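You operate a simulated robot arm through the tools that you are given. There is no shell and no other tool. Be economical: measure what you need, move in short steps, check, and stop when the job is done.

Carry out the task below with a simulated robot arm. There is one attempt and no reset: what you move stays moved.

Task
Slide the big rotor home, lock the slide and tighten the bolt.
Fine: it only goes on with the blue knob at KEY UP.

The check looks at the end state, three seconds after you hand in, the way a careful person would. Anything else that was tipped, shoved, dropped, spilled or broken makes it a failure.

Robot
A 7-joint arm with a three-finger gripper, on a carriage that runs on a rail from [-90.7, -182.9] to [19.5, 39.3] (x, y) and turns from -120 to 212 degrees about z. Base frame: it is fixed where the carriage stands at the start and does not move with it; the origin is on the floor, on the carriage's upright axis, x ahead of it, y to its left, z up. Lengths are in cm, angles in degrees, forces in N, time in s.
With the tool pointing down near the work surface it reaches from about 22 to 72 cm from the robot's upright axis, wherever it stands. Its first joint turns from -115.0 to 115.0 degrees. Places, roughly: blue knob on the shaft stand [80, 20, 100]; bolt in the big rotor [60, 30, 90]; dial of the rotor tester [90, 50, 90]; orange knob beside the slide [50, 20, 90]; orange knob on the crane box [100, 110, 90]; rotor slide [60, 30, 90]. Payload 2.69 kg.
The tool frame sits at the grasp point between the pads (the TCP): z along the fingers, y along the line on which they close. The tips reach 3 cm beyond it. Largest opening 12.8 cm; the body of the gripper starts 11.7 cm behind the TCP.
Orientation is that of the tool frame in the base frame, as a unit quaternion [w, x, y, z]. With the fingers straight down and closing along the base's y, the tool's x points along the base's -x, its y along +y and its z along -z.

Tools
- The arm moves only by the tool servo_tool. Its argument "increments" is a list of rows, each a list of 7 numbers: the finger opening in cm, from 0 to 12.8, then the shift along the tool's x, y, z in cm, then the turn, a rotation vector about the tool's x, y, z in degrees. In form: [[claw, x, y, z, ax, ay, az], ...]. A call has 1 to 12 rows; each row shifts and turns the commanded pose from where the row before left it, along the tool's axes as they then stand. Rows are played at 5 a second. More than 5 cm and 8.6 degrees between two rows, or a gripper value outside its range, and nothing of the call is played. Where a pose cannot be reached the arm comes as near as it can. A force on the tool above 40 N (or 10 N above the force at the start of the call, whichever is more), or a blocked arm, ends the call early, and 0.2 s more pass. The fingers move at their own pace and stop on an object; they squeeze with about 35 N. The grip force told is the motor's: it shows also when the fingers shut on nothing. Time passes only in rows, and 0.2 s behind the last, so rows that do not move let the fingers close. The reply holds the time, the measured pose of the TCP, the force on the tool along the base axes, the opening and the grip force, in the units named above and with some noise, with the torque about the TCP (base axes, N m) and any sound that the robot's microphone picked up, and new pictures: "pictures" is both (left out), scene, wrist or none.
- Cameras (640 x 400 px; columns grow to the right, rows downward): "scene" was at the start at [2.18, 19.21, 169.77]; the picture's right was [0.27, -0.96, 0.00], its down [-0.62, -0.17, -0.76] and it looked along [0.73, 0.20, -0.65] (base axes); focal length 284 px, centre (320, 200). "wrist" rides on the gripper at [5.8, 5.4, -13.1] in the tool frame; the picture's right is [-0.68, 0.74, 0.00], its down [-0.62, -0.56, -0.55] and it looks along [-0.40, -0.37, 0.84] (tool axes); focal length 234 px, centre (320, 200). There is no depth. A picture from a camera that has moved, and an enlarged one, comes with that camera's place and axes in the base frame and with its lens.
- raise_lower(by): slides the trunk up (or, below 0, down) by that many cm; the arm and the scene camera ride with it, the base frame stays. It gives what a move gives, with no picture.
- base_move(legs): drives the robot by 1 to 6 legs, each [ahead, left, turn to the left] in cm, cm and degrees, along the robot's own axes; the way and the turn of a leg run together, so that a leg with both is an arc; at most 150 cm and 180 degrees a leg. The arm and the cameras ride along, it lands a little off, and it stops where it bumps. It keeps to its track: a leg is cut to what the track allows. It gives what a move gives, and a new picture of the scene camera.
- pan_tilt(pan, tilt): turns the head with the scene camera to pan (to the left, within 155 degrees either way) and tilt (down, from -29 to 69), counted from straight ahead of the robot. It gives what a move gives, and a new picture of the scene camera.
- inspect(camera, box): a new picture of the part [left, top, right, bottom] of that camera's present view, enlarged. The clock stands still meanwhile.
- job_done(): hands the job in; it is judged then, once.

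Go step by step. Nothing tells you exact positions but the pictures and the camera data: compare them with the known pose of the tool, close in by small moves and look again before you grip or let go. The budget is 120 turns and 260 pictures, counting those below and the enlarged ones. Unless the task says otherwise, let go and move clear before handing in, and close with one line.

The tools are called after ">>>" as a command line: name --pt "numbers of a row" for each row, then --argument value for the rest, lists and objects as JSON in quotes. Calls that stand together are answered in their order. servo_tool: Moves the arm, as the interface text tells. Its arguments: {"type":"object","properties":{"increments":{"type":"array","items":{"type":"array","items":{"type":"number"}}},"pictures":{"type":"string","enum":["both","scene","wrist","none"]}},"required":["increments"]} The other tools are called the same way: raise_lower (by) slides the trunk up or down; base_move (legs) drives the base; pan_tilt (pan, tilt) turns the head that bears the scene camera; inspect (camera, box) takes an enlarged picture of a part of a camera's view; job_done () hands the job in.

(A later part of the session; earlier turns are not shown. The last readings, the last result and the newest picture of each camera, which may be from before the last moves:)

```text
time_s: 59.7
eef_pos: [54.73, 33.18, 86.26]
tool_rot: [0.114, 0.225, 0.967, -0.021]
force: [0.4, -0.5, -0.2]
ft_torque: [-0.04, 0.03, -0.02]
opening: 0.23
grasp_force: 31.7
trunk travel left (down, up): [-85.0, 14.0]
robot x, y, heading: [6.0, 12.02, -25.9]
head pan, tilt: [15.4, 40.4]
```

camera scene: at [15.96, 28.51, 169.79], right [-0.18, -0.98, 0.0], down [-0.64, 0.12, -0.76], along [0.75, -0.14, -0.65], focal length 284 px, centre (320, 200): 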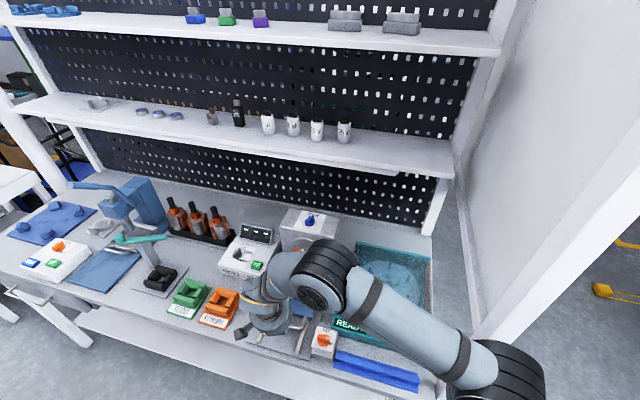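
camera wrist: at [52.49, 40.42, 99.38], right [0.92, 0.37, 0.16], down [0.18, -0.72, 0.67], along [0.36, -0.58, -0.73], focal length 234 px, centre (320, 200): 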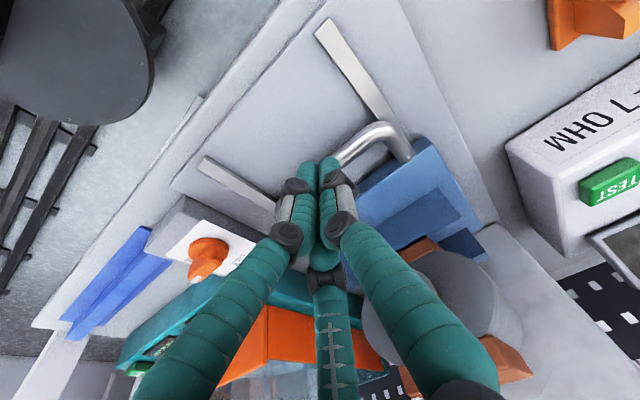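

Free of the plate. Push forward.

>>> servo_tool --pt "0 -0.97 0 0.225 0 0 0" --pt "0 -0.97 0 0.225 0 0 0" --pt "0 -0.97 0 0.225 0 0 0" --pt "0 -0.49 0 0.11 0 0 0" --pt "0 -0.49 0 0.11 0 0 0" --pt "0 -0.49 0 0.11 0 0 0" --pictures "wrist"

```text
time_s: 60.6
eef_pos: [56.63, 32.36, 86.26]
tool_rot: [0.109, 0.22, 0.969, -0.024]
force: [-14.0, 6.2, 3.5]
ft_torque: [0.01, 0.5, -0.21]
opening: 0.21
grasp_force: 31.2
trunk travel left (down, up): [-85.0, 14.0]
robot x, y, heading: [6.15, 12.06, -25.8]
head pan, tilt: [15.4, 40.4]
stopped in row 4: the force on the tool passed its limit at 45 N (the readings are from after the stop); the commanded pose is now the measured one
camera wrist: at [51.14, 40.9, 97.68], right [0.91, 0.38, 0.15], down [0.19, -0.72, 0.67], along [0.36, -0.58, -0.73], focal length 234 px, centre (320, 200)
```

wrist: 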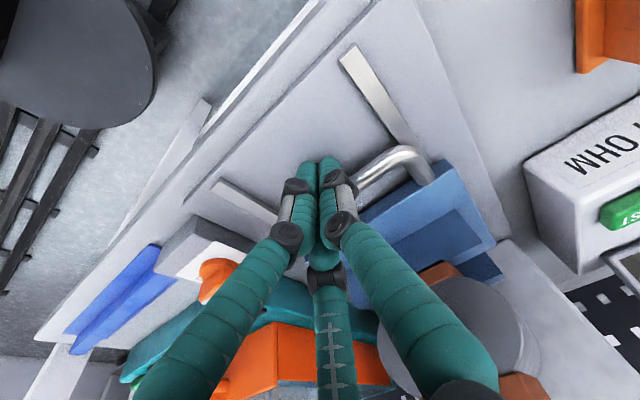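

The push is now squarely resisted (45 N), so it's at a stop. Back off and inspect the rotor-stand gap with the wrist camera.

>>> servo_tool --pt "0 1 0 -0.6 0 0 0" --pt "0 2 0 -2 0 0 0" --pt "0 0 0 -4 0 0 0" --pt "0 0 0 -4 0 0 0" --pt "0 0 -4.5 -1 0 0 0" --pt "0 0 -4.5 0 0 0 0" --pt "0 -3 -4 -3 0 0 0" --pt "0 -3 -4 -3 0 0 0" --pt "0 -3 -4 -3 0 0 0" --pt "0 0 0 0 0 0 0" --pictures "wrist"

>>> inspect --camera "scene" --box '[280, 230, 330, 290]'

```text
refused: row 7 steps farther than a row can; nothing moved
```

```text
6.67 times, centred on (305, 260) of scene
camera zoom: at [16.22, 28.35, 169.8], right [-0.18, -0.98, 0.0], down [-0.64, 0.12, -0.76], along [0.75, -0.14, -0.65], focal length 1892 px, centre (420, -200)
```

zoom: 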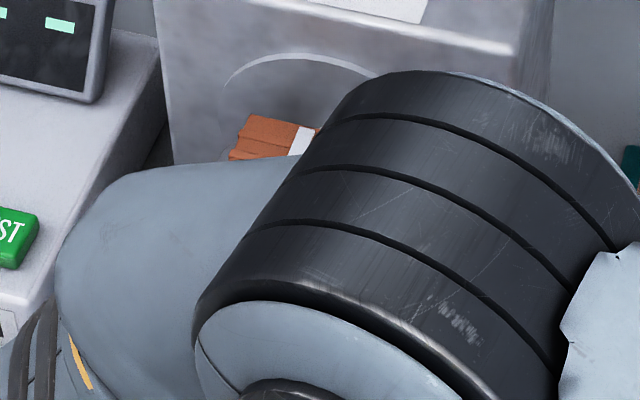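

>>> servo_tool --pt "0 1 0 -0.6 0 0 0" --pt "0 2 0 -2 0 0 0" --pt "0 0 0 -4 0 0 0" --pt "0 0 0 -4 0 0 0" --pt "0 0 -4.5 -1 0 0 0" --pt "0 0 -4.5 0 0 0 0" --pt "0 -2 -4 -2 0 0 0" --pt "0 -2 -4 -2 0 0 0" --pt "0 -2 -4 -2 0 0 0" --pt "0 0 0 0 0 0 0" --pictures "wrist"

>>> inspect --camera "scene" --box '[280, 230, 330, 290]'

```text
time_s: 62.8
eef_pos: [46.77, 13.72, 103.79]
tool_rot: [0.108, 0.222, 0.969, -0.024]
force: [-0.1, 0.4, 0.3]
ft_torque: [-0.03, 0.0, 0.02]
opening: 0.22
grasp_force: 31.8
trunk travel left (down, up): [-85.0, 14.0]
robot x, y, heading: [6.35, 11.89, -25.6]
head pan, tilt: [15.4, 40.4]
camera wrist: at [41.38, 22.26, 115.3], right [0.91, 0.38, 0.15], down [0.18, -0.72, 0.67], along [0.36, -0.59, -0.73], focal length 234 px, centre (320, 200)
```

wrist: 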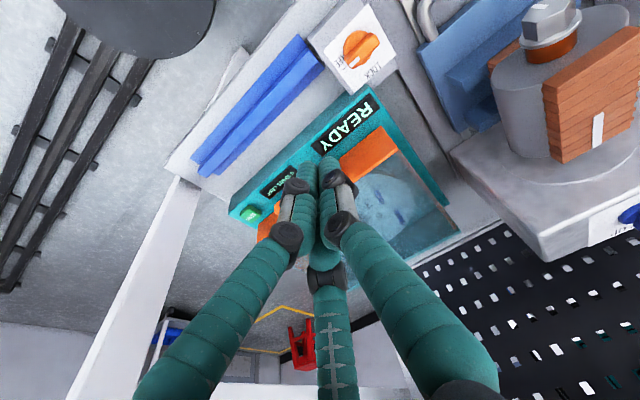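

```text
6.67 times, centred on (305, 260) of scene
camera zoom: at [16.35, 28.6, 169.74], right [-0.18, -0.98, 0.0], down [-0.64, 0.12, -0.76], along [0.75, -0.14, -0.65], focal length 1892 px, centre (420, -200)
```

zoom: 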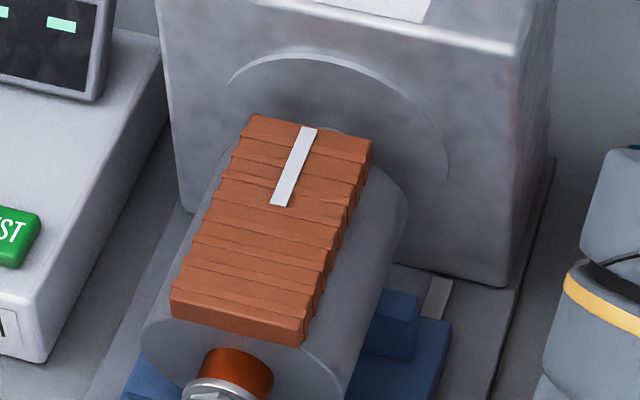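

>>> inspect --camera "wrist" --box '[440, 0, 640, 260]'

```text
1.54 times, centred on (540, 130) of wrist
camera zoom: at [41.38, 22.26, 115.3], right [0.91, 0.38, 0.15], down [0.18, -0.72, 0.67], along [0.36, -0.59, -0.73], focal length 360 px, centre (-18, 308)
```

zoom: 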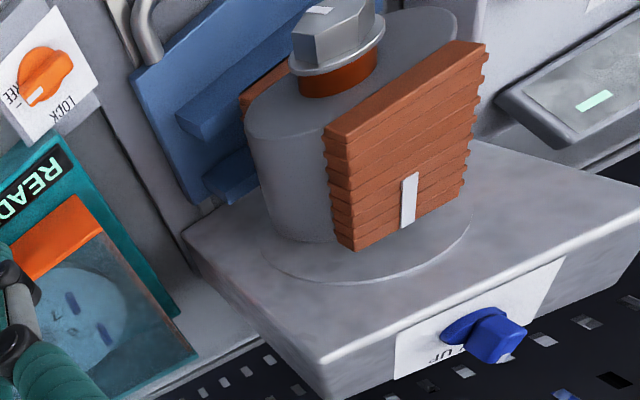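

The rotor sits against the stand's disc with the key line on top: home. Now relock: straighten the tool and go to the near side of the orange knob's pointer end.

>>> servo_tool --pt "0 0 0 0 0 8 0" --pt "0 0 0 0 0 5 0" --pt "0 1 3.2 0 0 0 0" --pt "0 1.3 3.2 0 0 0 0" --pt "0 0 0 4 0 0 0" --pt "0 0 0 4 0 0 0" --pt "0 0 0 3 0 0 0" --pt "0 0 0 0 0 0 0" --pictures "none"

>>> inspect --camera "wrist" --box '[220, 60, 420, 220]'

```text
time_s: 64.6
eef_pos: [47.6, 20.55, 92.88]
tool_rot: [0.001, 0.223, 0.975, 0.002]
force: [-0.6, 0.3, 1.4]
ft_torque: [-0.02, 0.01, -0.02]
opening: 0.19
grasp_force: 31.3
trunk travel left (down, up): [-85.0, 14.0]
robot x, y, heading: [6.05, 12.15, -25.8]
head pan, tilt: [15.4, 40.4]
```

```text
2.50 times, centred on (320, 140) of wrist
camera zoom: at [44.6, 27.85, 106.08], right [0.93, 0.37, 0.0], down [0.31, -0.78, 0.55], along [0.2, -0.51, -0.84], focal length 585 px, centre (320, 350)
```

zoom: 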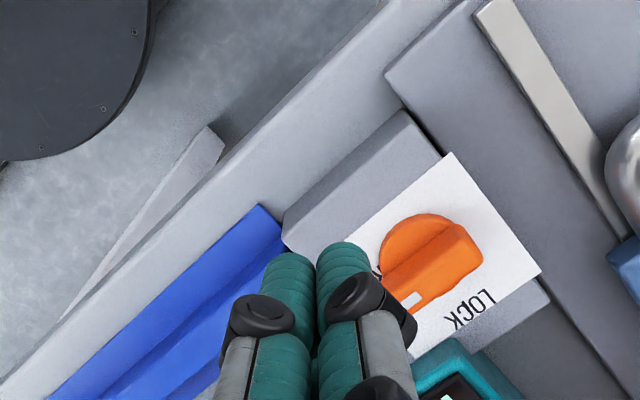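

>>> servo_tool --pt "0 0 0 2.5 0 0 0" --pt "0 0 0 1.3 0 0 0" --pt "0 0 0 0.6 0 0 0" --pt "0 -1 0 0 0 0 0" --pt "0 -0.7 0 0 0 0 0" --pt "0 -0.5 0 0 0 0 0" --pt "0 -0.5 0 0 0 0 0" --pt "0 -0.5 0 0 0 0 0" --pt "0 0 0 0 0 0 0" --pictures "none"

>>> inspect --camera "wrist" --box '[220, 60, 420, 220]'

```text
time_s: 66.6
eef_pos: [50.32, 18.87, 88.56]
tool_rot: [-0.001, 0.224, 0.975, 0.001]
force: [-7.3, -5.1, -2.2]
ft_torque: [-0.09, 0.1, 0.06]
opening: 0.21
grasp_force: 31.5
trunk travel left (down, up): [-85.0, 14.0]
robot x, y, heading: [5.7, 11.9, -25.7]
head pan, tilt: [15.4, 40.4]
```

```text
2.50 times, centred on (320, 140) of wrist
camera zoom: at [47.39, 26.24, 101.65], right [0.93, 0.37, 0.0], down [0.31, -0.78, 0.55], along [0.2, -0.51, -0.84], focal length 585 px, centre (320, 350)
```

zoom: 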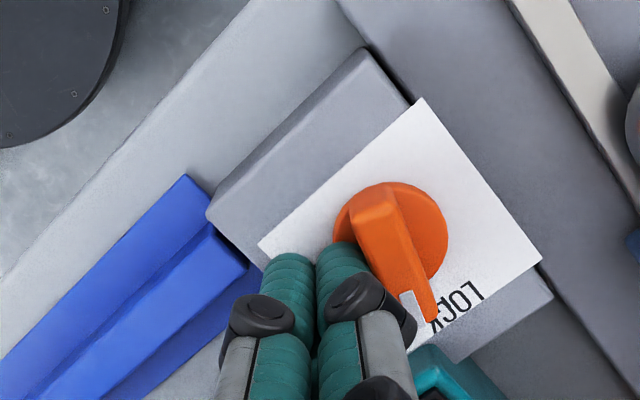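

Turned most of the way. A bit more.

>>> servo_tool --pt "0 -0.4 0.1 0 0 0 0" --pt "0 -0.3 0.2 0 0 0 0" --pt "0 0 0.15 0 0 0 0" --pt "0 0 0 0 0 0 0" --pictures "none"

>>> inspect --camera "wrist" --box '[220, 60, 420, 220]'

```text
time_s: 67.6
eef_pos: [50.68, 18.54, 88.56]
tool_rot: [-0.004, 0.226, 0.974, -0.001]
force: [-17.1, -22.9, 1.0]
ft_torque: [-0.37, -0.15, 0.06]
opening: 0.21
grasp_force: 31.7
trunk travel left (down, up): [-85.0, 14.0]
robot x, y, heading: [6.07, 12.05, -25.8]
head pan, tilt: [15.4, 40.4]
```

```text
2.50 times, centred on (320, 140) of wrist
camera zoom: at [47.92, 26.0, 101.69], right [0.93, 0.36, -0.01], down [0.31, -0.78, 0.55], along [0.19, -0.51, -0.84], focal length 585 px, centre (320, 350)
```

zoom: 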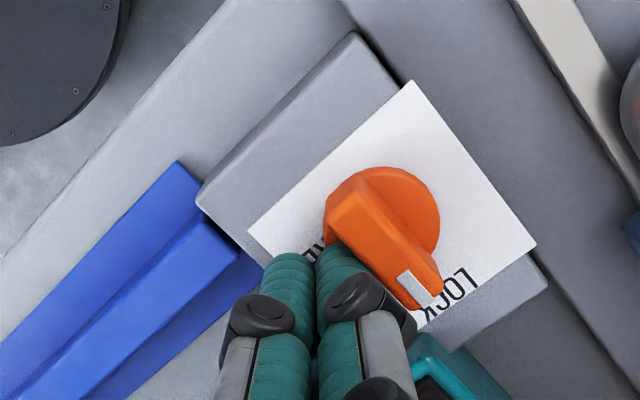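

>>> servo_tool --pt "0 0 -0.8 0 0 0 0" --pt "0 0 -0.5 -3 0 0 0" --pt "0 0 0 -4 0 0 0" --pt "0 0 -4 -2 0 0 0" --pt "0 0 -4.5 0 0 0 0" --pt "0 0 -4.5 0 0 0 0" --pt "0 0 -4 0 0 0 0" --pt "0 0 0 0 0 0 0" --pictures "scene"

>>> inspect --camera "scene" --box '[300, 315, 350, 355]'

```text
time_s: 69.4
eef_pos: [43.35, 2.66, 97.44]
tool_rot: [0.0, 0.222, 0.975, 0.001]
force: [-0.8, -0.1, -0.1]
ft_torque: [-0.02, 0.02, -0.01]
opening: 0.22
grasp_force: 31.7
trunk travel left (down, up): [-85.0, 14.0]
robot x, y, heading: [5.62, 12.29, -25.7]
head pan, tilt: [15.4, 40.4]
camera scene: at [16.45, 28.63, 169.73], right [-0.18, -0.98, 0.0], down [-0.64, 0.12, -0.76], along [0.75, -0.14, -0.65], focal length 284 px, centre (320, 200)
```

scene: 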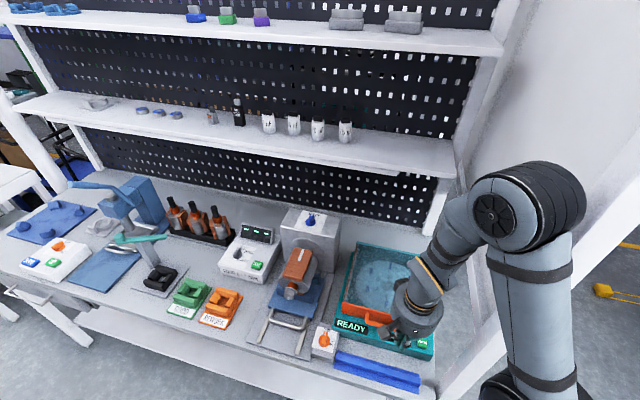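

```text
10.00 times, centred on (325, 335) of scene
camera zoom: at [16.45, 28.63, 169.73], right [-0.18, -0.98, 0.0], down [-0.64, 0.12, -0.76], along [0.75, -0.14, -0.65], focal length 2838 px, centre (270, -1150)
```

zoom: 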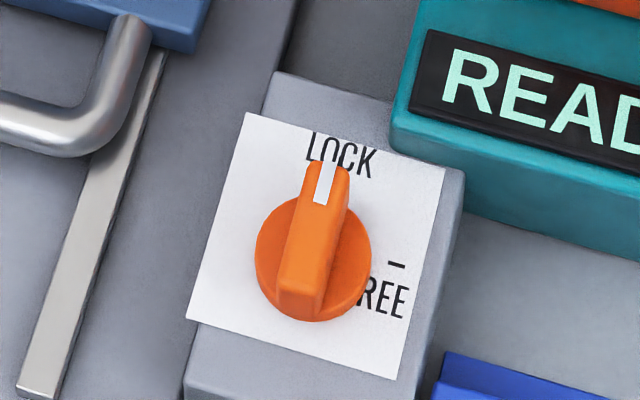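

LOCK is set squarely. Now the bolt: zoom on it.

>>> inspect --camera "scene" --box '[270, 265, 320, 305]'

>>> inspect --camera "wrist" --box '[440, 0, 640, 150]'

```text
10.00 times, centred on (295, 285) of scene
camera zoom: at [16.45, 28.63, 169.73], right [-0.18, -0.98, 0.0], down [-0.64, 0.12, -0.76], along [0.75, -0.14, -0.65], focal length 2838 px, centre (570, -650)
```

zoom: 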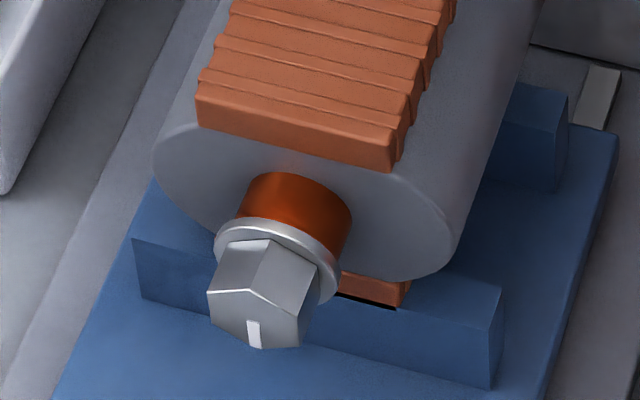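

```text
2.67 times, centred on (540, 75) of wrist
camera zoom: at [40.39, 10.02, 110.63], right [0.93, 0.37, 0.0], down [0.31, -0.78, 0.55], along [0.2, -0.51, -0.84], focal length 624 px, centre (-267, 533)
```

zoom: 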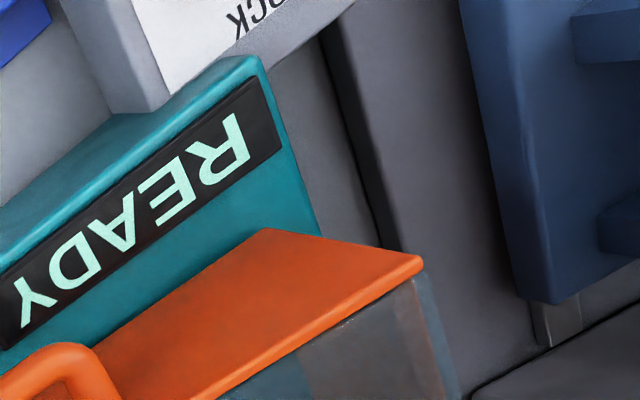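

The hex bolt head's face is at about f=44 (≈[64.1,29.6,91]), axis along the slide. I'll hover above the near side of it, then level the tool to point along the bolt axis.

>>> servo_tool --pt "0 0.5 1 -4 0 0 0" --pt "0 0.5 2 -4 0 0 0" --pt "0 0.5 2 -4 0 0 0" --pt "2 0.5 4.2 0 0 0 0" --pt "4 0.5 4.2 0 0 0 0" --pt "5 0.5 4.2 0 0 0 0" --pt "5 0.5 4.2 0 0 0 0" --pt "5 0.5 4.2 0 0 0 0" --pt "5 0 4 0 0 0 0" --pt "5 0 3 0 0 0 0" --pt "5 0 0 0 0 0 0" --pictures "none"

>>> servo_tool --pt "5 0 0 0 0 -8 0" --pt "5 0 0 0 0 -8 0" --pt "5 0 0 0 0 -8 0" --pt "5 0 0 0 0 -8 0" --pt "5 0 0 0 0 -8 0" --pt "5 0 0 0 0 -8 0" --pt "5 0 0 0 0 -8 0" --pt "5 0 0 0 0 -8 0" --pt "5 0 0 0 0 -8 0" --pt "5 0 0 0 0 -8 0" --pt "5 0 0 0 0 -8 0" --pt "5 0 0 0 0 -2 0"

```text
time_s: 71.8
eef_pos: [54.12, 34.0, 109.59]
tool_rot: [0.0, 0.223, 0.975, 0.002]
force: [-0.5, -0.9, 0.2]
ft_torque: [0.02, -0.03, -0.01]
opening: 5.02
grasp_force: 0.2
trunk travel left (down, up): [-85.0, 14.0]
robot x, y, heading: [5.77, 12.13, -25.7]
head pan, tilt: [15.4, 40.4]
```

```text
time_s: 74.4
eef_pos: [54.03, 34.06, 109.62]
tool_rot: [0.69, 0.158, 0.689, -0.155]
force: [1.4, 0.2, -0.5]
ft_torque: [0.04, 0.01, 0.02]
opening: 5.03
grasp_force: 0.0
trunk travel left (down, up): [-85.0, 14.0]
robot x, y, heading: [6.08, 12.34, -25.8]
head pan, tilt: [15.4, 40.4]
camera scene: at [16.28, 28.39, 169.77], right [-0.18, -0.98, 0.0], down [-0.64, 0.12, -0.76], along [0.75, -0.14, -0.65], focal length 284 px, centre (320, 200)
camera wrist: at [44.6, 44.64, 103.79], right [0.32, 0.66, 0.68], down [-0.74, -0.27, 0.61], along [0.59, -0.7, 0.4], focal length 234 px, centre (320, 200)
```

scene: 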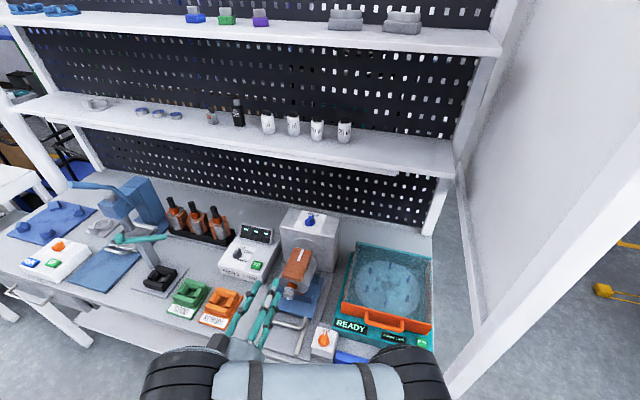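
wrist: 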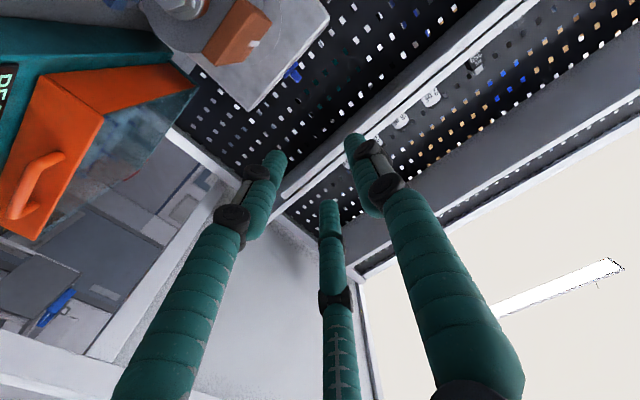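

Tool is level. Lower partway and roll the camera side up a little to look at the bolt.

>>> servo_tool --pt "5 4 0 0 0 0 0" --pt "5 4 0 0 0 0 0" --pt "5 4 0 0 0 0 0" --pt "5 0 0 0 0 0 8" --pt "5 0 0 0 0 0 8" --pt "5 0 0 0 0 0 8" --pt "5 0 0 0 0 0 6" --pt "5 0 0 0 0 0 0"

>>> inspect --camera "wrist" --box '[180, 50, 420, 230]'

>>> inspect --camera "scene" --box '[230, 250, 340, 350]'

```text
time_s: 76.2
eef_pos: [54.08, 34.12, 97.58]
tool_rot: [0.706, 0.332, 0.624, 0.028]
force: [0.0, -0.1, 0.2]
ft_torque: [0.02, 0.0, -0.01]
opening: 5.02
grasp_force: 0.0
trunk travel left (down, up): [-85.0, 14.0]
robot x, y, heading: [5.94, 11.87, -25.6]
head pan, tilt: [15.4, 40.4]
camera scene: at [16.28, 28.45, 169.76], right [-0.18, -0.98, 0.0], down [-0.64, 0.12, -0.76], along [0.75, -0.14, -0.65], focal length 284 px, centre (320, 200)
camera wrist: at [45.56, 46.65, 95.31], right [0.13, 0.27, 0.96], down [-0.84, -0.48, 0.25], along [0.53, -0.84, 0.16], focal length 234 px, centre (320, 200)
```

scene: 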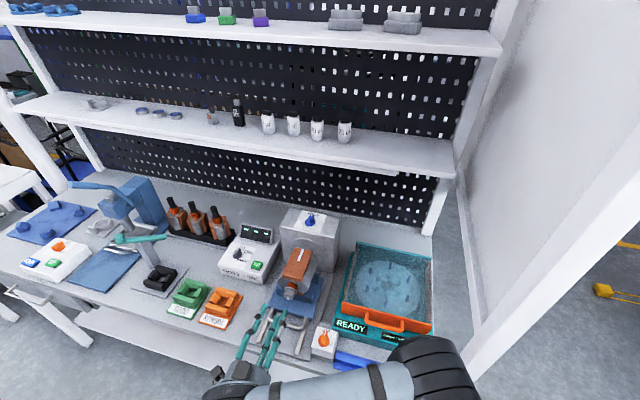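
wrist: 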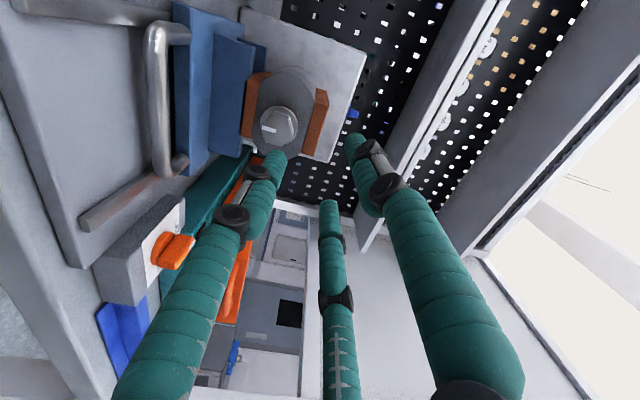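

```text
2.22 times, centred on (300, 140) of wrist
camera zoom: at [45.56, 46.65, 95.31], right [0.13, 0.27, 0.96], down [-0.84, -0.48, 0.25], along [0.53, -0.84, 0.16], focal length 520 px, centre (364, 333)
```

zoom: 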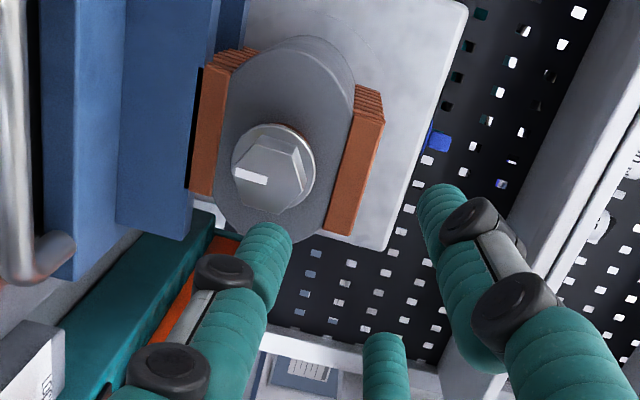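

```text
4.00 times, centred on (285, 300) of scene
camera zoom: at [16.28, 28.45, 169.76], right [-0.18, -0.98, 0.0], down [-0.64, 0.12, -0.76], along [0.75, -0.14, -0.65], focal length 1135 px, centre (460, -200)
```

zoom: 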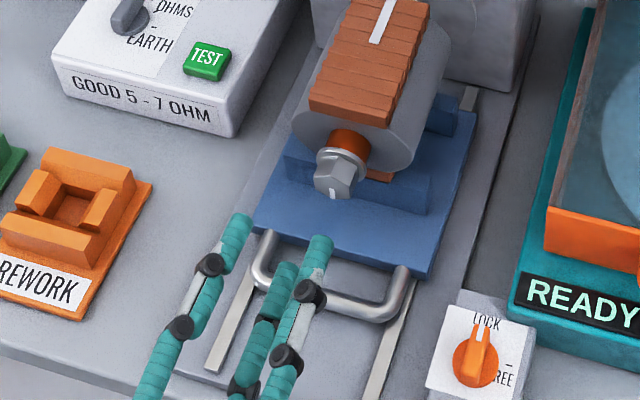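

>>> inspect --camera "wrist" --box '[255, 95, 305, 155]'

```text
6.67 times, centred on (280, 125) of wrist
camera zoom: at [45.56, 46.65, 95.31], right [0.13, 0.27, 0.96], down [-0.84, -0.48, 0.25], along [0.53, -0.84, 0.16], focal length 1561 px, centre (587, 700)
```

zoom: 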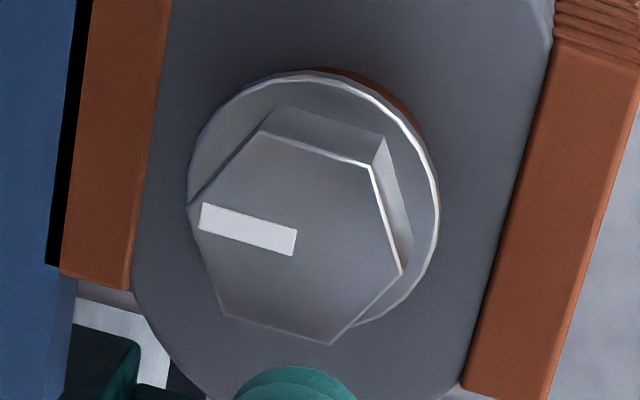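

The hex has flats facing left/right (mark pointing down), centre about [63.1,29.5,93.2]. I roll back level, lower to its axis, and approach partway.

>>> servo_tool --pt "5 0 0 0 0 0 -8" --pt "5 0 0 0 0 0 -8" --pt "5 0 0 0 0 0 -8" --pt "5 0 0 0 0 0 -6" --pt "5 2.2 0 0 0 0 0" --pt "5 2.2 0 0 0 0 0" --pt "5 0 0 3 0 0 0" --pt "5 0 0 2 0 0 0" --pt "5 0 0 0 0 0 0" --pictures "wrist"

>>> inspect --camera "wrist" --box '[200, 60, 400, 220]'

>>> inspect --camera "scene" --box '[250, 250, 330, 320]'

```text
time_s: 78.2
eef_pos: [58.67, 31.97, 93.16]
tool_rot: [0.689, 0.159, 0.69, -0.156]
force: [-0.3, 0.0, 0.1]
ft_torque: [-0.01, -0.03, -0.05]
opening: 4.99
grasp_force: 0.1
trunk travel left (down, up): [-85.0, 14.0]
robot x, y, heading: [6.01, 11.98, -25.7]
head pan, tilt: [15.4, 40.4]
camera wrist: at [49.14, 42.51, 87.38], right [0.32, 0.66, 0.68], down [-0.74, -0.27, 0.61], along [0.59, -0.7, 0.4], focal length 234 px, centre (320, 200)
```

wrist: 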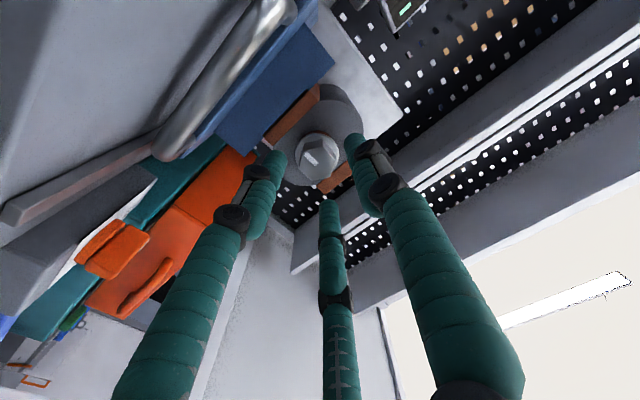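

```text
2.50 times, centred on (300, 140) of wrist
camera zoom: at [49.14, 42.51, 87.38], right [0.32, 0.66, 0.68], down [-0.74, -0.27, 0.61], along [0.59, -0.7, 0.4], focal length 585 px, centre (370, 350)
```

zoom: 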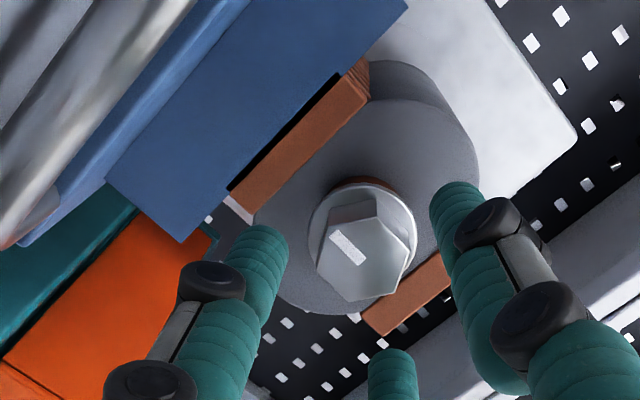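

```text
5.71 times, centred on (290, 285) of scene
camera zoom: at [16.29, 28.42, 169.77], right [-0.18, -0.98, 0.0], down [-0.64, 0.12, -0.76], along [0.75, -0.14, -0.65], focal length 1622 px, centre (491, -286)
```

zoom: 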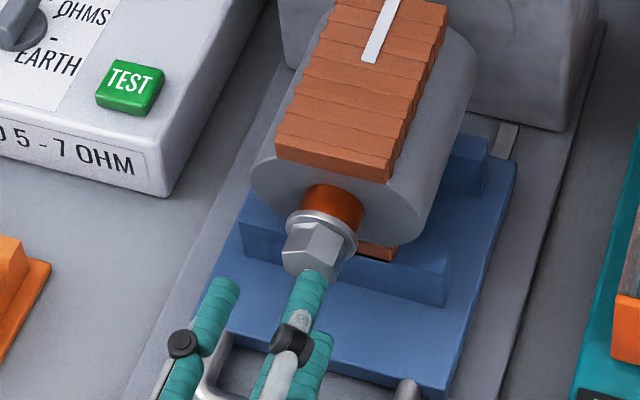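

Well centred (the hand is effectively a three-jaw). Advance over the head and close.

>>> servo_tool --pt "5 0.2 -0.2 1.5 0 0 0" --pt "5 0 0 1.3 0 0 0" --pt "5 0 0 0.8 0 0 0" --pt "5 0 0 0 0 0 0" --pictures "none"

>>> inspect --camera "wrist" --box '[200, 60, 400, 220]'

>>> inspect --camera "scene" --box '[250, 250, 330, 320]'

```text
time_s: 79.2
eef_pos: [61.61, 30.3, 92.92]
tool_rot: [0.689, 0.159, 0.69, -0.156]
force: [-0.1, 0.0, 0.4]
ft_torque: [0.0, 0.0, -0.02]
opening: 4.97
grasp_force: 0.1
trunk travel left (down, up): [-85.0, 14.0]
robot x, y, heading: [5.66, 12.33, -25.5]
head pan, tilt: [15.4, 40.4]
```

```text
2.50 times, centred on (300, 140) of wrist
camera zoom: at [52.23, 40.77, 87.2], right [0.32, 0.66, 0.68], down [-0.74, -0.27, 0.61], along [0.59, -0.7, 0.4], focal length 585 px, centre (370, 350)
```

zoom: 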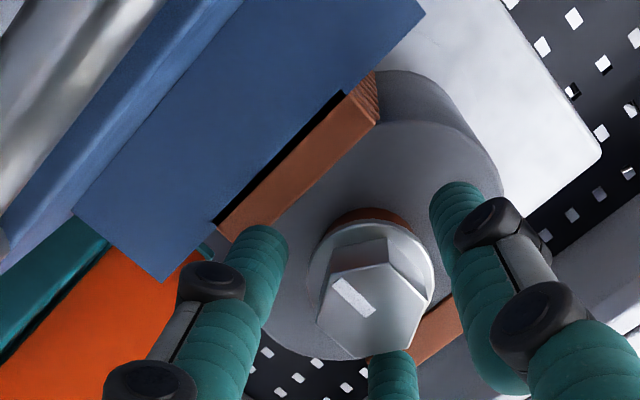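

```text
5.71 times, centred on (290, 285) of scene
camera zoom: at [16.27, 28.44, 169.77], right [-0.18, -0.98, 0.0], down [-0.64, 0.12, -0.76], along [0.75, -0.14, -0.65], focal length 1622 px, centre (491, -286)
```

zoom: 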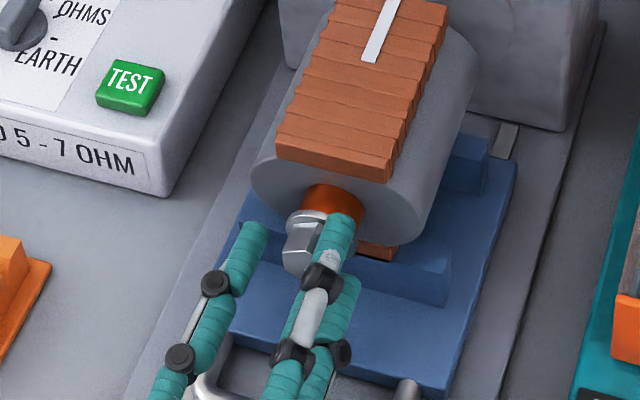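

Aligned; close on the hex.

>>> servo_tool --pt "3.5 0 0.1 0.3 0 0 0" --pt "2 0 0 0 0 0 0" --pt "0 0 0 0 0 0 0" --pt "0 0 0 0 0 0 0" --pt "0 0 0 0 0 0 0" --pictures "none"

>>> inspect --camera "wrist" --box '[200, 60, 400, 220]'

```text
time_s: 80.4
eef_pos: [61.78, 29.98, 93.13]
tool_rot: [0.69, 0.161, 0.688, -0.157]
force: [-3.6, -5.7, 16.6]
ft_torque: [-0.13, -0.26, -0.39]
opening: 3.23
grasp_force: 43.5
trunk travel left (down, up): [-85.0, 14.0]
robot x, y, heading: [6.26, 12.09, -25.9]
head pan, tilt: [15.4, 40.4]
```

```text
2.50 times, centred on (300, 140) of wrist
camera zoom: at [52.44, 40.58, 87.39], right [0.32, 0.66, 0.68], down [-0.74, -0.27, 0.61], along [0.59, -0.7, 0.4], focal length 585 px, centre (370, 350)
```

zoom: 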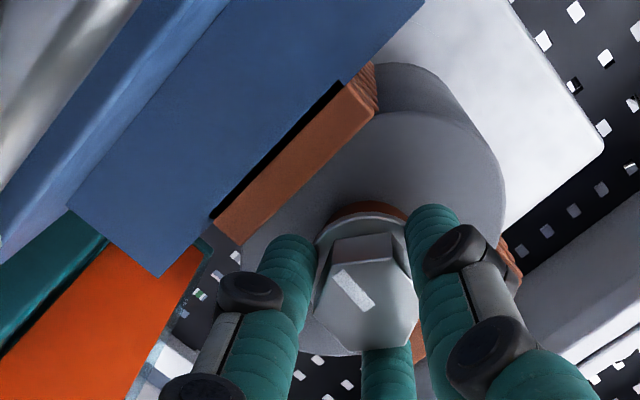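

Gripped. I ease the side load slightly and turn clockwise.

>>> servo_tool --pt "0 -0.3 -0.1 0 0 0 0" --pt "0 0 0 0 0 0 6" --pt "0 0 0 0 0 0 6" --pt "0 0 0 0 0 0 6" --pt "0 0 0 0 0 0 6" --pictures "none"

>>> inspect --camera "wrist" --box '[200, 60, 400, 220]'

```text
time_s: 81.6
eef_pos: [61.89, 30.19, 93.38]
tool_rot: [0.707, 0.298, 0.641, -0.007]
force: [-4.8, -1.9, 8.7]
ft_torque: [-0.82, 0.15, 0.11]
opening: 3.34
grasp_force: 45.4
trunk travel left (down, up): [-85.0, 14.0]
robot x, y, heading: [5.95, 12.03, -26.0]
head pan, tilt: [15.4, 40.4]
```

```text
2.50 times, centred on (300, 140) of wrist
camera zoom: at [53.26, 42.44, 90.34], right [0.17, 0.35, 0.92], down [-0.83, -0.46, 0.33], along [0.54, -0.82, 0.21], focal length 585 px, centre (370, 350)
```

zoom: 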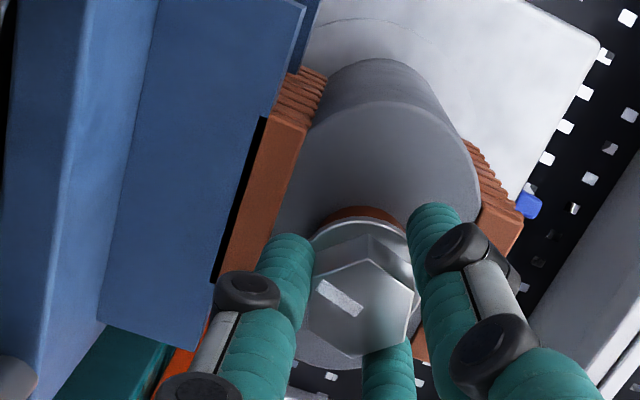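

>>> servo_tool --pt "0 0 0 0 0 0 6" --pt "0 0 0 0 0 0 6" --pt "0 0 0 0 0 0 6" --pt "0 0 0 0 0 0 0" --pictures "none"

>>> inspect --camera "wrist" --box '[200, 60, 400, 220]'

```text
time_s: 82.6
eef_pos: [61.81, 29.94, 93.18]
tool_rot: [0.7, 0.396, 0.586, 0.1]
force: [-17.5, -4.1, -11.1]
ft_torque: [0.18, 0.27, -0.3]
opening: 2.79
grasp_force: 44.7
trunk travel left (down, up): [-85.0, 14.0]
robot x, y, heading: [5.97, 12.54, -26.0]
head pan, tilt: [15.4, 40.4]
```

```text
2.50 times, centred on (300, 140) of wrist
camera zoom: at [53.5, 42.79, 92.54], right [0.04, 0.08, 1.0], down [-0.86, -0.51, 0.08], along [0.51, -0.86, 0.05], focal length 585 px, centre (370, 350)
```

zoom: 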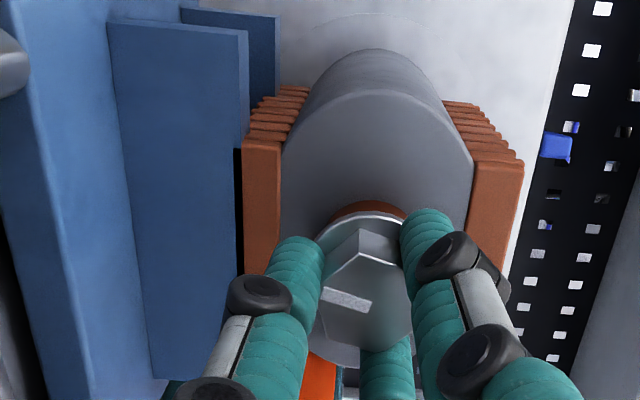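

The jaws first slipped across the corners and have now seated on the flats (2.79 cm). Continue turning and see whether the bolt follows.

>>> servo_tool --pt "0 0 0 0 0 0 6" --pt "0 0 0 0 0 0 6" --pt "0 0 0 0 0 0 6" --pt "0 0 0 0 0 0 6" --pt "0 0 0 0 0 0 0" --pictures "none"

>>> inspect --camera "wrist" --box '[200, 60, 400, 220]'

```text
time_s: 83.7
eef_pos: [61.82, 30.1, 93.23]
tool_rot: [0.662, 0.513, 0.495, 0.231]
force: [-7.6, -3.0, -7.7]
ft_torque: [-1.19, -0.3, 0.11]
opening: 3.09
grasp_force: 45.0
trunk travel left (down, up): [-85.0, 14.0]
robot x, y, heading: [6.13, 12.0, -25.7]
head pan, tilt: [15.4, 40.4]
stopped in row 5: the force on the tool passed its limit at 70 N (the readings are from after the stop); the commanded pose is now the measured one
```

```text
2.50 times, centred on (300, 140) of wrist
camera zoom: at [53.61, 42.65, 95.96], right [-0.12, -0.28, 0.95], down [-0.85, -0.46, -0.25], along [0.51, -0.84, -0.18], focal length 585 px, centre (370, 350)
```

zoom: 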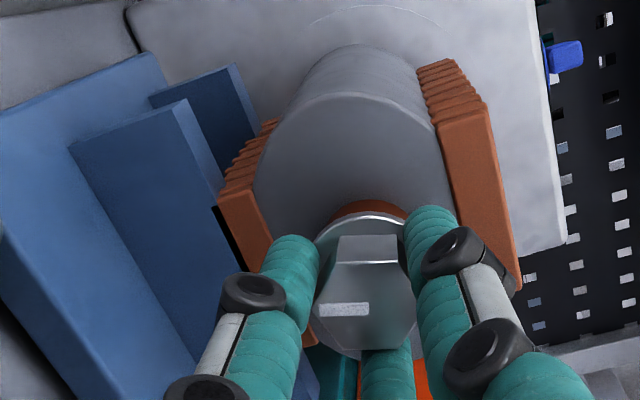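

The bolt turned ~15° clockwise, then the jaws slipped. I open, back off, and look before regripping squarely.

>>> servo_tool --pt "5 0 0 0 0 0 0" --pt "5 0 0 0 0 0 0" --pt "5 0 0 -3 0 0 0" --pt "5 0 0 -3 0 0 0" --pt "5 0 0 0 0 0 0" --pictures "none"

>>> inspect --camera "scene" --box '[270, 260, 320, 300]'

>>> inspect --camera "wrist" --box '[230, 80, 370, 190]'

```text
time_s: 84.9
eef_pos: [56.51, 32.76, 93.41]
tool_rot: [0.662, 0.514, 0.494, 0.233]
force: [0.7, 0.0, -0.7]
ft_torque: [-0.03, -0.01, 0.01]
opening: 4.99
grasp_force: 0.0
trunk travel left (down, up): [-85.0, 14.0]
robot x, y, heading: [5.89, 11.97, -25.8]
head pan, tilt: [15.4, 40.4]
```

```text
10.00 times, centred on (295, 280) of scene
camera zoom: at [16.28, 28.39, 169.77], right [-0.18, -0.98, 0.0], down [-0.64, 0.12, -0.76], along [0.75, -0.14, -0.65], focal length 2838 px, centre (570, -600)
```

zoom: 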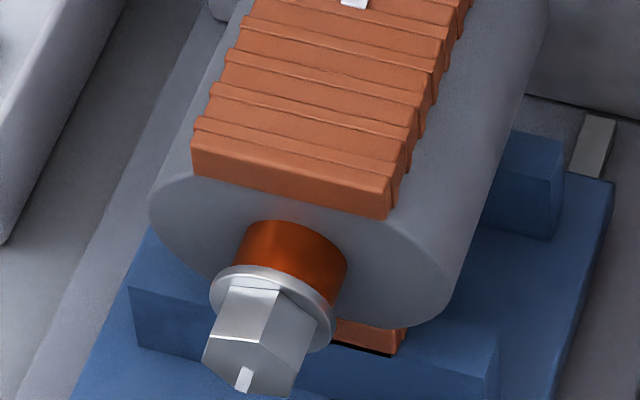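

```text
3.64 times, centred on (300, 135) of wrist
camera zoom: at [48.21, 45.39, 96.09], right [-0.13, -0.28, 0.95], down [-0.85, -0.46, -0.25], along [0.51, -0.84, -0.18], focal length 852 px, centre (393, 436)
```

zoom: 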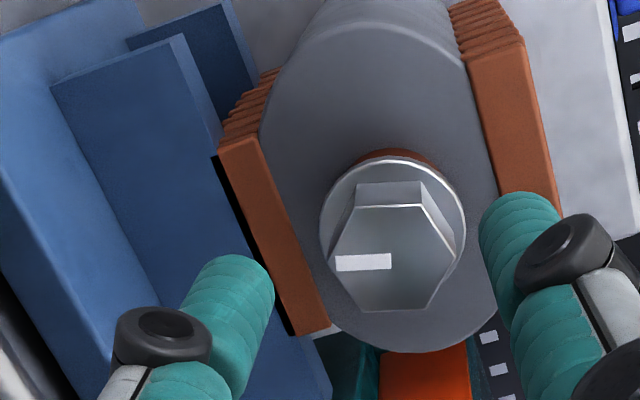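

Bolt is about 15° clockwise of where it began. Regrip with the hand rolled back so the jaws seat on the flats, then turn.

>>> servo_tool --pt "5 0 0 0 0 0 -7.8" --pt "5 0 0 0 0 0 -7.8" --pt "5 0 0 0 0 0 -7.8" --pt "5 0 0 0 0 0 -7.8" --pt "5 0 0 0 0 0 -7.8" --pt "5 0 0 0 0 0 -7.8" --pt "5 0 0 0 0 0 -7.8" --pt "5 0 0 0 0 0 -7.8" --pt "5 0 0 0 0 0 -7.8" --pt "5 0 0 0 0 0 -7.8" --pt "5 0 0 0 0 0 0" --pictures "none"

>>> servo_tool --pt "5 0 0 3 0 0 0" --pt "5 0 0 2.2 0 0 0" --pt "5 0 0 0.9 0 0 0" --pt "3.5 0 0 0 0 0 0" --pt "0 0 0 0 0 0 0" --pt "0 0 0 0 0 0 0" --pt "0 0 0 0 0 0 0" --pictures "none"

>>> inspect --camera "wrist" --box '[230, 80, 410, 220]'

```text
time_s: 87.3
eef_pos: [56.55, 32.7, 93.35]
tool_rot: [0.661, 0.087, 0.707, -0.236]
force: [0.5, -0.4, 0.4]
ft_torque: [0.0, -0.01, 0.0]
opening: 5.0
grasp_force: 0.1
trunk travel left (down, up): [-85.0, 14.0]
robot x, y, heading: [5.86, 11.96, -25.9]
head pan, tilt: [15.4, 40.4]
```

```text
time_s: 88.9
eef_pos: [61.98, 29.89, 93.26]
tool_rot: [0.66, 0.089, 0.707, -0.237]
force: [-0.6, -3.5, -3.7]
ft_torque: [0.02, -0.03, -0.22]
opening: 3.89
grasp_force: 44.0
trunk travel left (down, up): [-85.0, 14.0]
robot x, y, heading: [5.89, 11.96, -26.1]
head pan, tilt: [15.4, 40.4]
```

```text
2.86 times, centred on (320, 150) of wrist
camera zoom: at [52.04, 39.42, 86.64], right [0.4, 0.77, 0.5], down [-0.67, -0.13, 0.73], along [0.63, -0.63, 0.46], focal length 669 px, centre (320, 343)
```

zoom: 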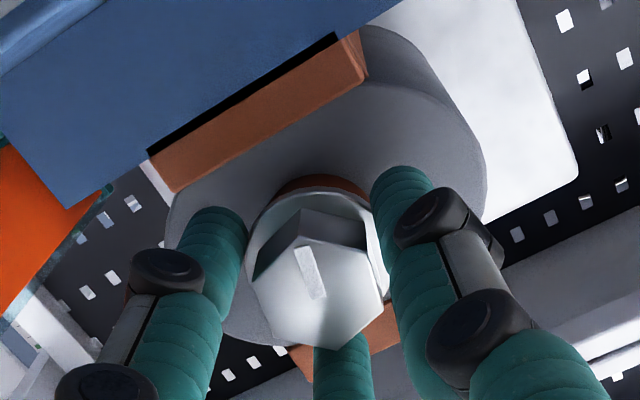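

The jaws caught the washer rim (3.9 cm). Open, back out 0.7 cm, close again.

>>> servo_tool --pt "5 0 0 0 0 0 0" --pt "5 0 0 -0.7 0 0 0" --pt "5 0 0 0 0 0 0" --pt "0 0 0 0 0 0 0" --pt "0 0 0 0 0 0 0" --pt "0 0 0 0 0 0 0" --pictures "none"

>>> inspect --camera "wrist" --box '[230, 80, 410, 220]'

```text
time_s: 90.3
eef_pos: [61.32, 30.22, 93.3]
tool_rot: [0.661, 0.089, 0.707, -0.236]
force: [-5.5, -2.6, -7.6]
ft_torque: [0.05, 0.05, -0.15]
opening: 2.85
grasp_force: 28.8
trunk travel left (down, up): [-85.0, 14.0]
robot x, y, heading: [5.9, 11.81, -25.9]
head pan, tilt: [15.4, 40.4]
```

```text
2.86 times, centred on (320, 150) of wrist
camera zoom: at [51.4, 39.73, 86.63], right [0.4, 0.77, 0.5], down [-0.67, -0.13, 0.73], along [0.63, -0.63, 0.46], focal length 669 px, centre (320, 343)
```

zoom: 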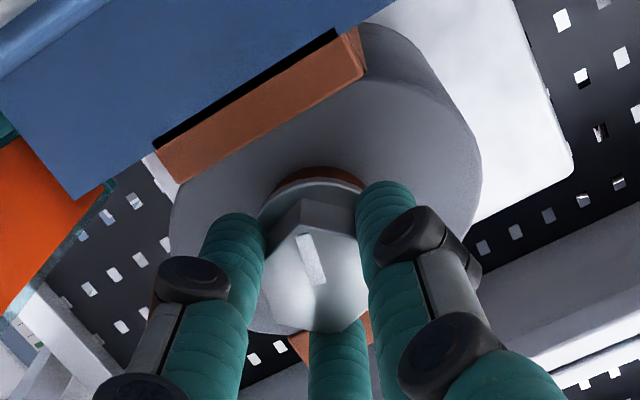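

Now seated on the flats at 2.85 cm. Turn clockwise.

>>> servo_tool --pt "0 0 0 0 0 0 5" --pt "0 0 0 0 0 0 5" --pt "0 0 0 0 0 0 5" --pt "0 0 0 0 0 0 5" --pt "0 0 0 0 0 0 0" --pictures "none"

>>> inspect --camera "wrist" --box '[230, 80, 410, 220]'

```text
time_s: 91.5
eef_pos: [61.42, 30.25, 93.24]
tool_rot: [0.692, 0.211, 0.681, -0.116]
force: [-6.2, -5.3, -13.4]
ft_torque: [-0.04, 0.08, -0.11]
opening: 3.13
grasp_force: 45.0
trunk travel left (down, up): [-85.0, 14.0]
robot x, y, heading: [6.12, 12.01, -25.8]
head pan, tilt: [15.4, 40.4]
```

```text
2.86 times, centred on (320, 150) of wrist
camera zoom: at [52.42, 41.64, 88.44], right [0.3, 0.56, 0.77], down [-0.77, -0.33, 0.54], along [0.56, -0.76, 0.34], focal length 669 px, centre (320, 343)
```

zoom: 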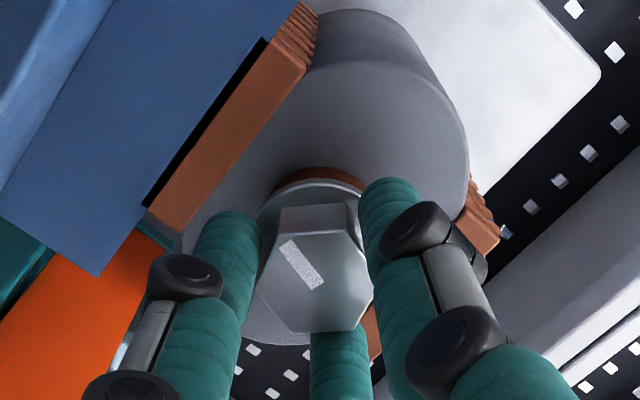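

The jaws rolled on the flats without moving the bolt. I'll turn a bit further and watch the torque to see if it is at its stop.

>>> servo_tool --pt "0 0 0 0 0 0 5" --pt "0 0 0 0 0 0 0" --pictures "none"

>>> servo_tool --pt "0 0 0 0 0 0 5" --pt "0 0 0 0 0 0 0" --pictures "none"

>>> servo_tool --pt "0 0 0 0 0 0 5" --pt "0 0 0 0 0 0 0" --pictures "none"

>>> inspect --camera "wrist" --box '[230, 80, 410, 220]'

```text
time_s: 92.1
eef_pos: [61.42, 30.28, 93.37]
tool_rot: [0.696, 0.24, 0.671, -0.086]
force: [1.3, -2.7, -10.5]
ft_torque: [-0.23, 0.14, -0.16]
opening: 3.33
grasp_force: 45.0
trunk travel left (down, up): [-85.0, 14.0]
robot x, y, heading: [6.32, 12.29, -25.8]
head pan, tilt: [15.4, 40.4]
```

```text
time_s: 92.7
eef_pos: [61.51, 30.33, 93.28]
tool_rot: [0.699, 0.268, 0.66, -0.055]
force: [2.5, -2.4, -6.0]
ft_torque: [-0.33, 0.0, 0.35]
opening: 3.3
grasp_force: 44.5
trunk travel left (down, up): [-85.0, 14.0]
robot x, y, heading: [5.9, 12.01, -25.9]
head pan, tilt: [15.4, 40.4]
```

```text
time_s: 93.3
eef_pos: [61.34, 30.27, 93.27]
tool_rot: [0.701, 0.299, 0.647, -0.025]
force: [-1.0, -2.7, -6.6]
ft_torque: [0.01, 0.2, 0.14]
opening: 3.11
grasp_force: 45.8
trunk travel left (down, up): [-85.0, 14.0]
robot x, y, heading: [5.9, 11.92, -25.8]
head pan, tilt: [15.4, 40.4]
```

```text
2.86 times, centred on (320, 150) of wrist
camera zoom: at [52.88, 42.64, 90.2], right [0.2, 0.37, 0.91], down [-0.83, -0.43, 0.36], along [0.52, -0.82, 0.22], focal length 669 px, centre (320, 343)
```

zoom: 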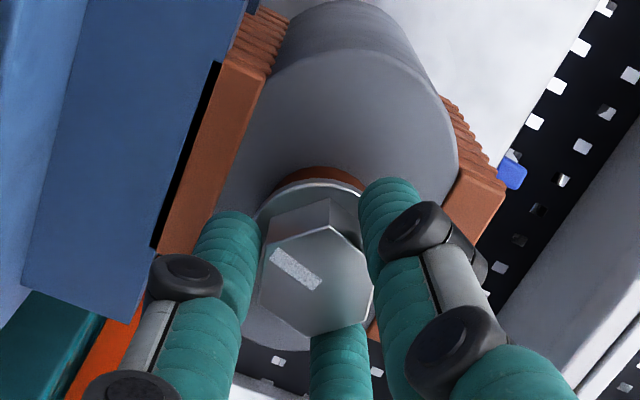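

Release and re-measure the bolt's angle.

>>> servo_tool --pt "5 0 0 0 0 0 0" --pt "5 0 0 0 0 0 0" --pt "5 0 0 -3 0 0 0" --pt "5 0 0 -3 0 0 0" --pt "5 0 0 0 0 0 8" --pt "5 0 0 0 0 0 8" --pt "5 0 0 0 0 0 8" --pt "5 0 0 0 0 0 8" --pt "5 0 0 0 0 0 8" --pt "5 0 0 0 0 0 3" --pt "5 0 0 0 0 0 0" --pictures "none"

>>> inspect --camera "scene" --box '[270, 260, 320, 300]'

>>> inspect --camera "wrist" --box '[230, 80, 370, 190]'

```text
time_s: 95.7
eef_pos: [56.03, 33.02, 93.47]
tool_rot: [0.662, 0.514, 0.494, 0.233]
force: [0.8, 0.5, 0.1]
ft_torque: [0.02, 0.0, -0.05]
opening: 5.02
grasp_force: 0.1
trunk travel left (down, up): [-85.0, 14.0]
robot x, y, heading: [6.02, 12.04, -25.8]
head pan, tilt: [15.4, 40.4]
```

```text
10.00 times, centred on (295, 280) of scene
camera zoom: at [16.29, 28.41, 169.77], right [-0.18, -0.98, 0.0], down [-0.64, 0.12, -0.76], along [0.75, -0.14, -0.65], focal length 2838 px, centre (570, -600)
```

zoom: 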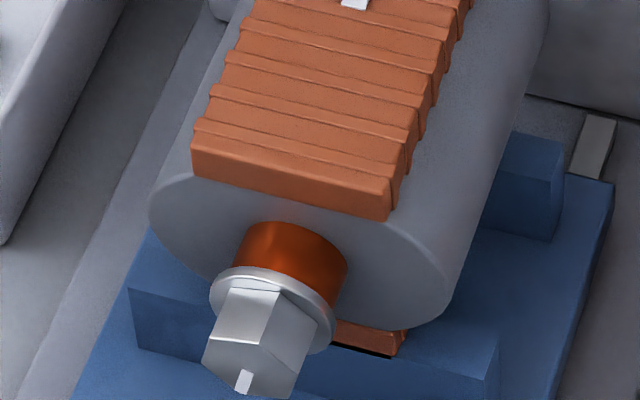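

```text
3.64 times, centred on (300, 135) of wrist
camera zoom: at [47.71, 45.6, 96.15], right [-0.13, -0.29, 0.95], down [-0.85, -0.46, -0.25], along [0.51, -0.84, -0.18], focal length 852 px, centre (393, 436)
```

zoom: 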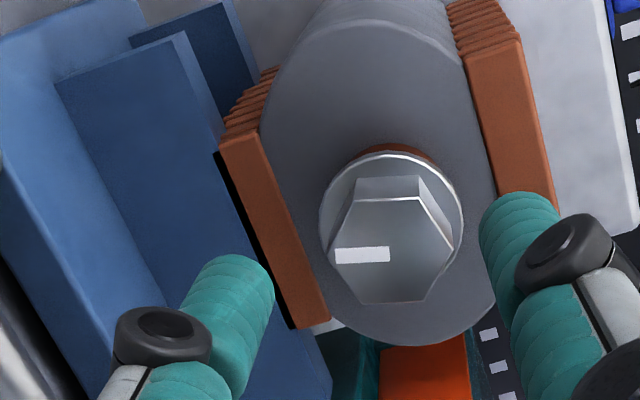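

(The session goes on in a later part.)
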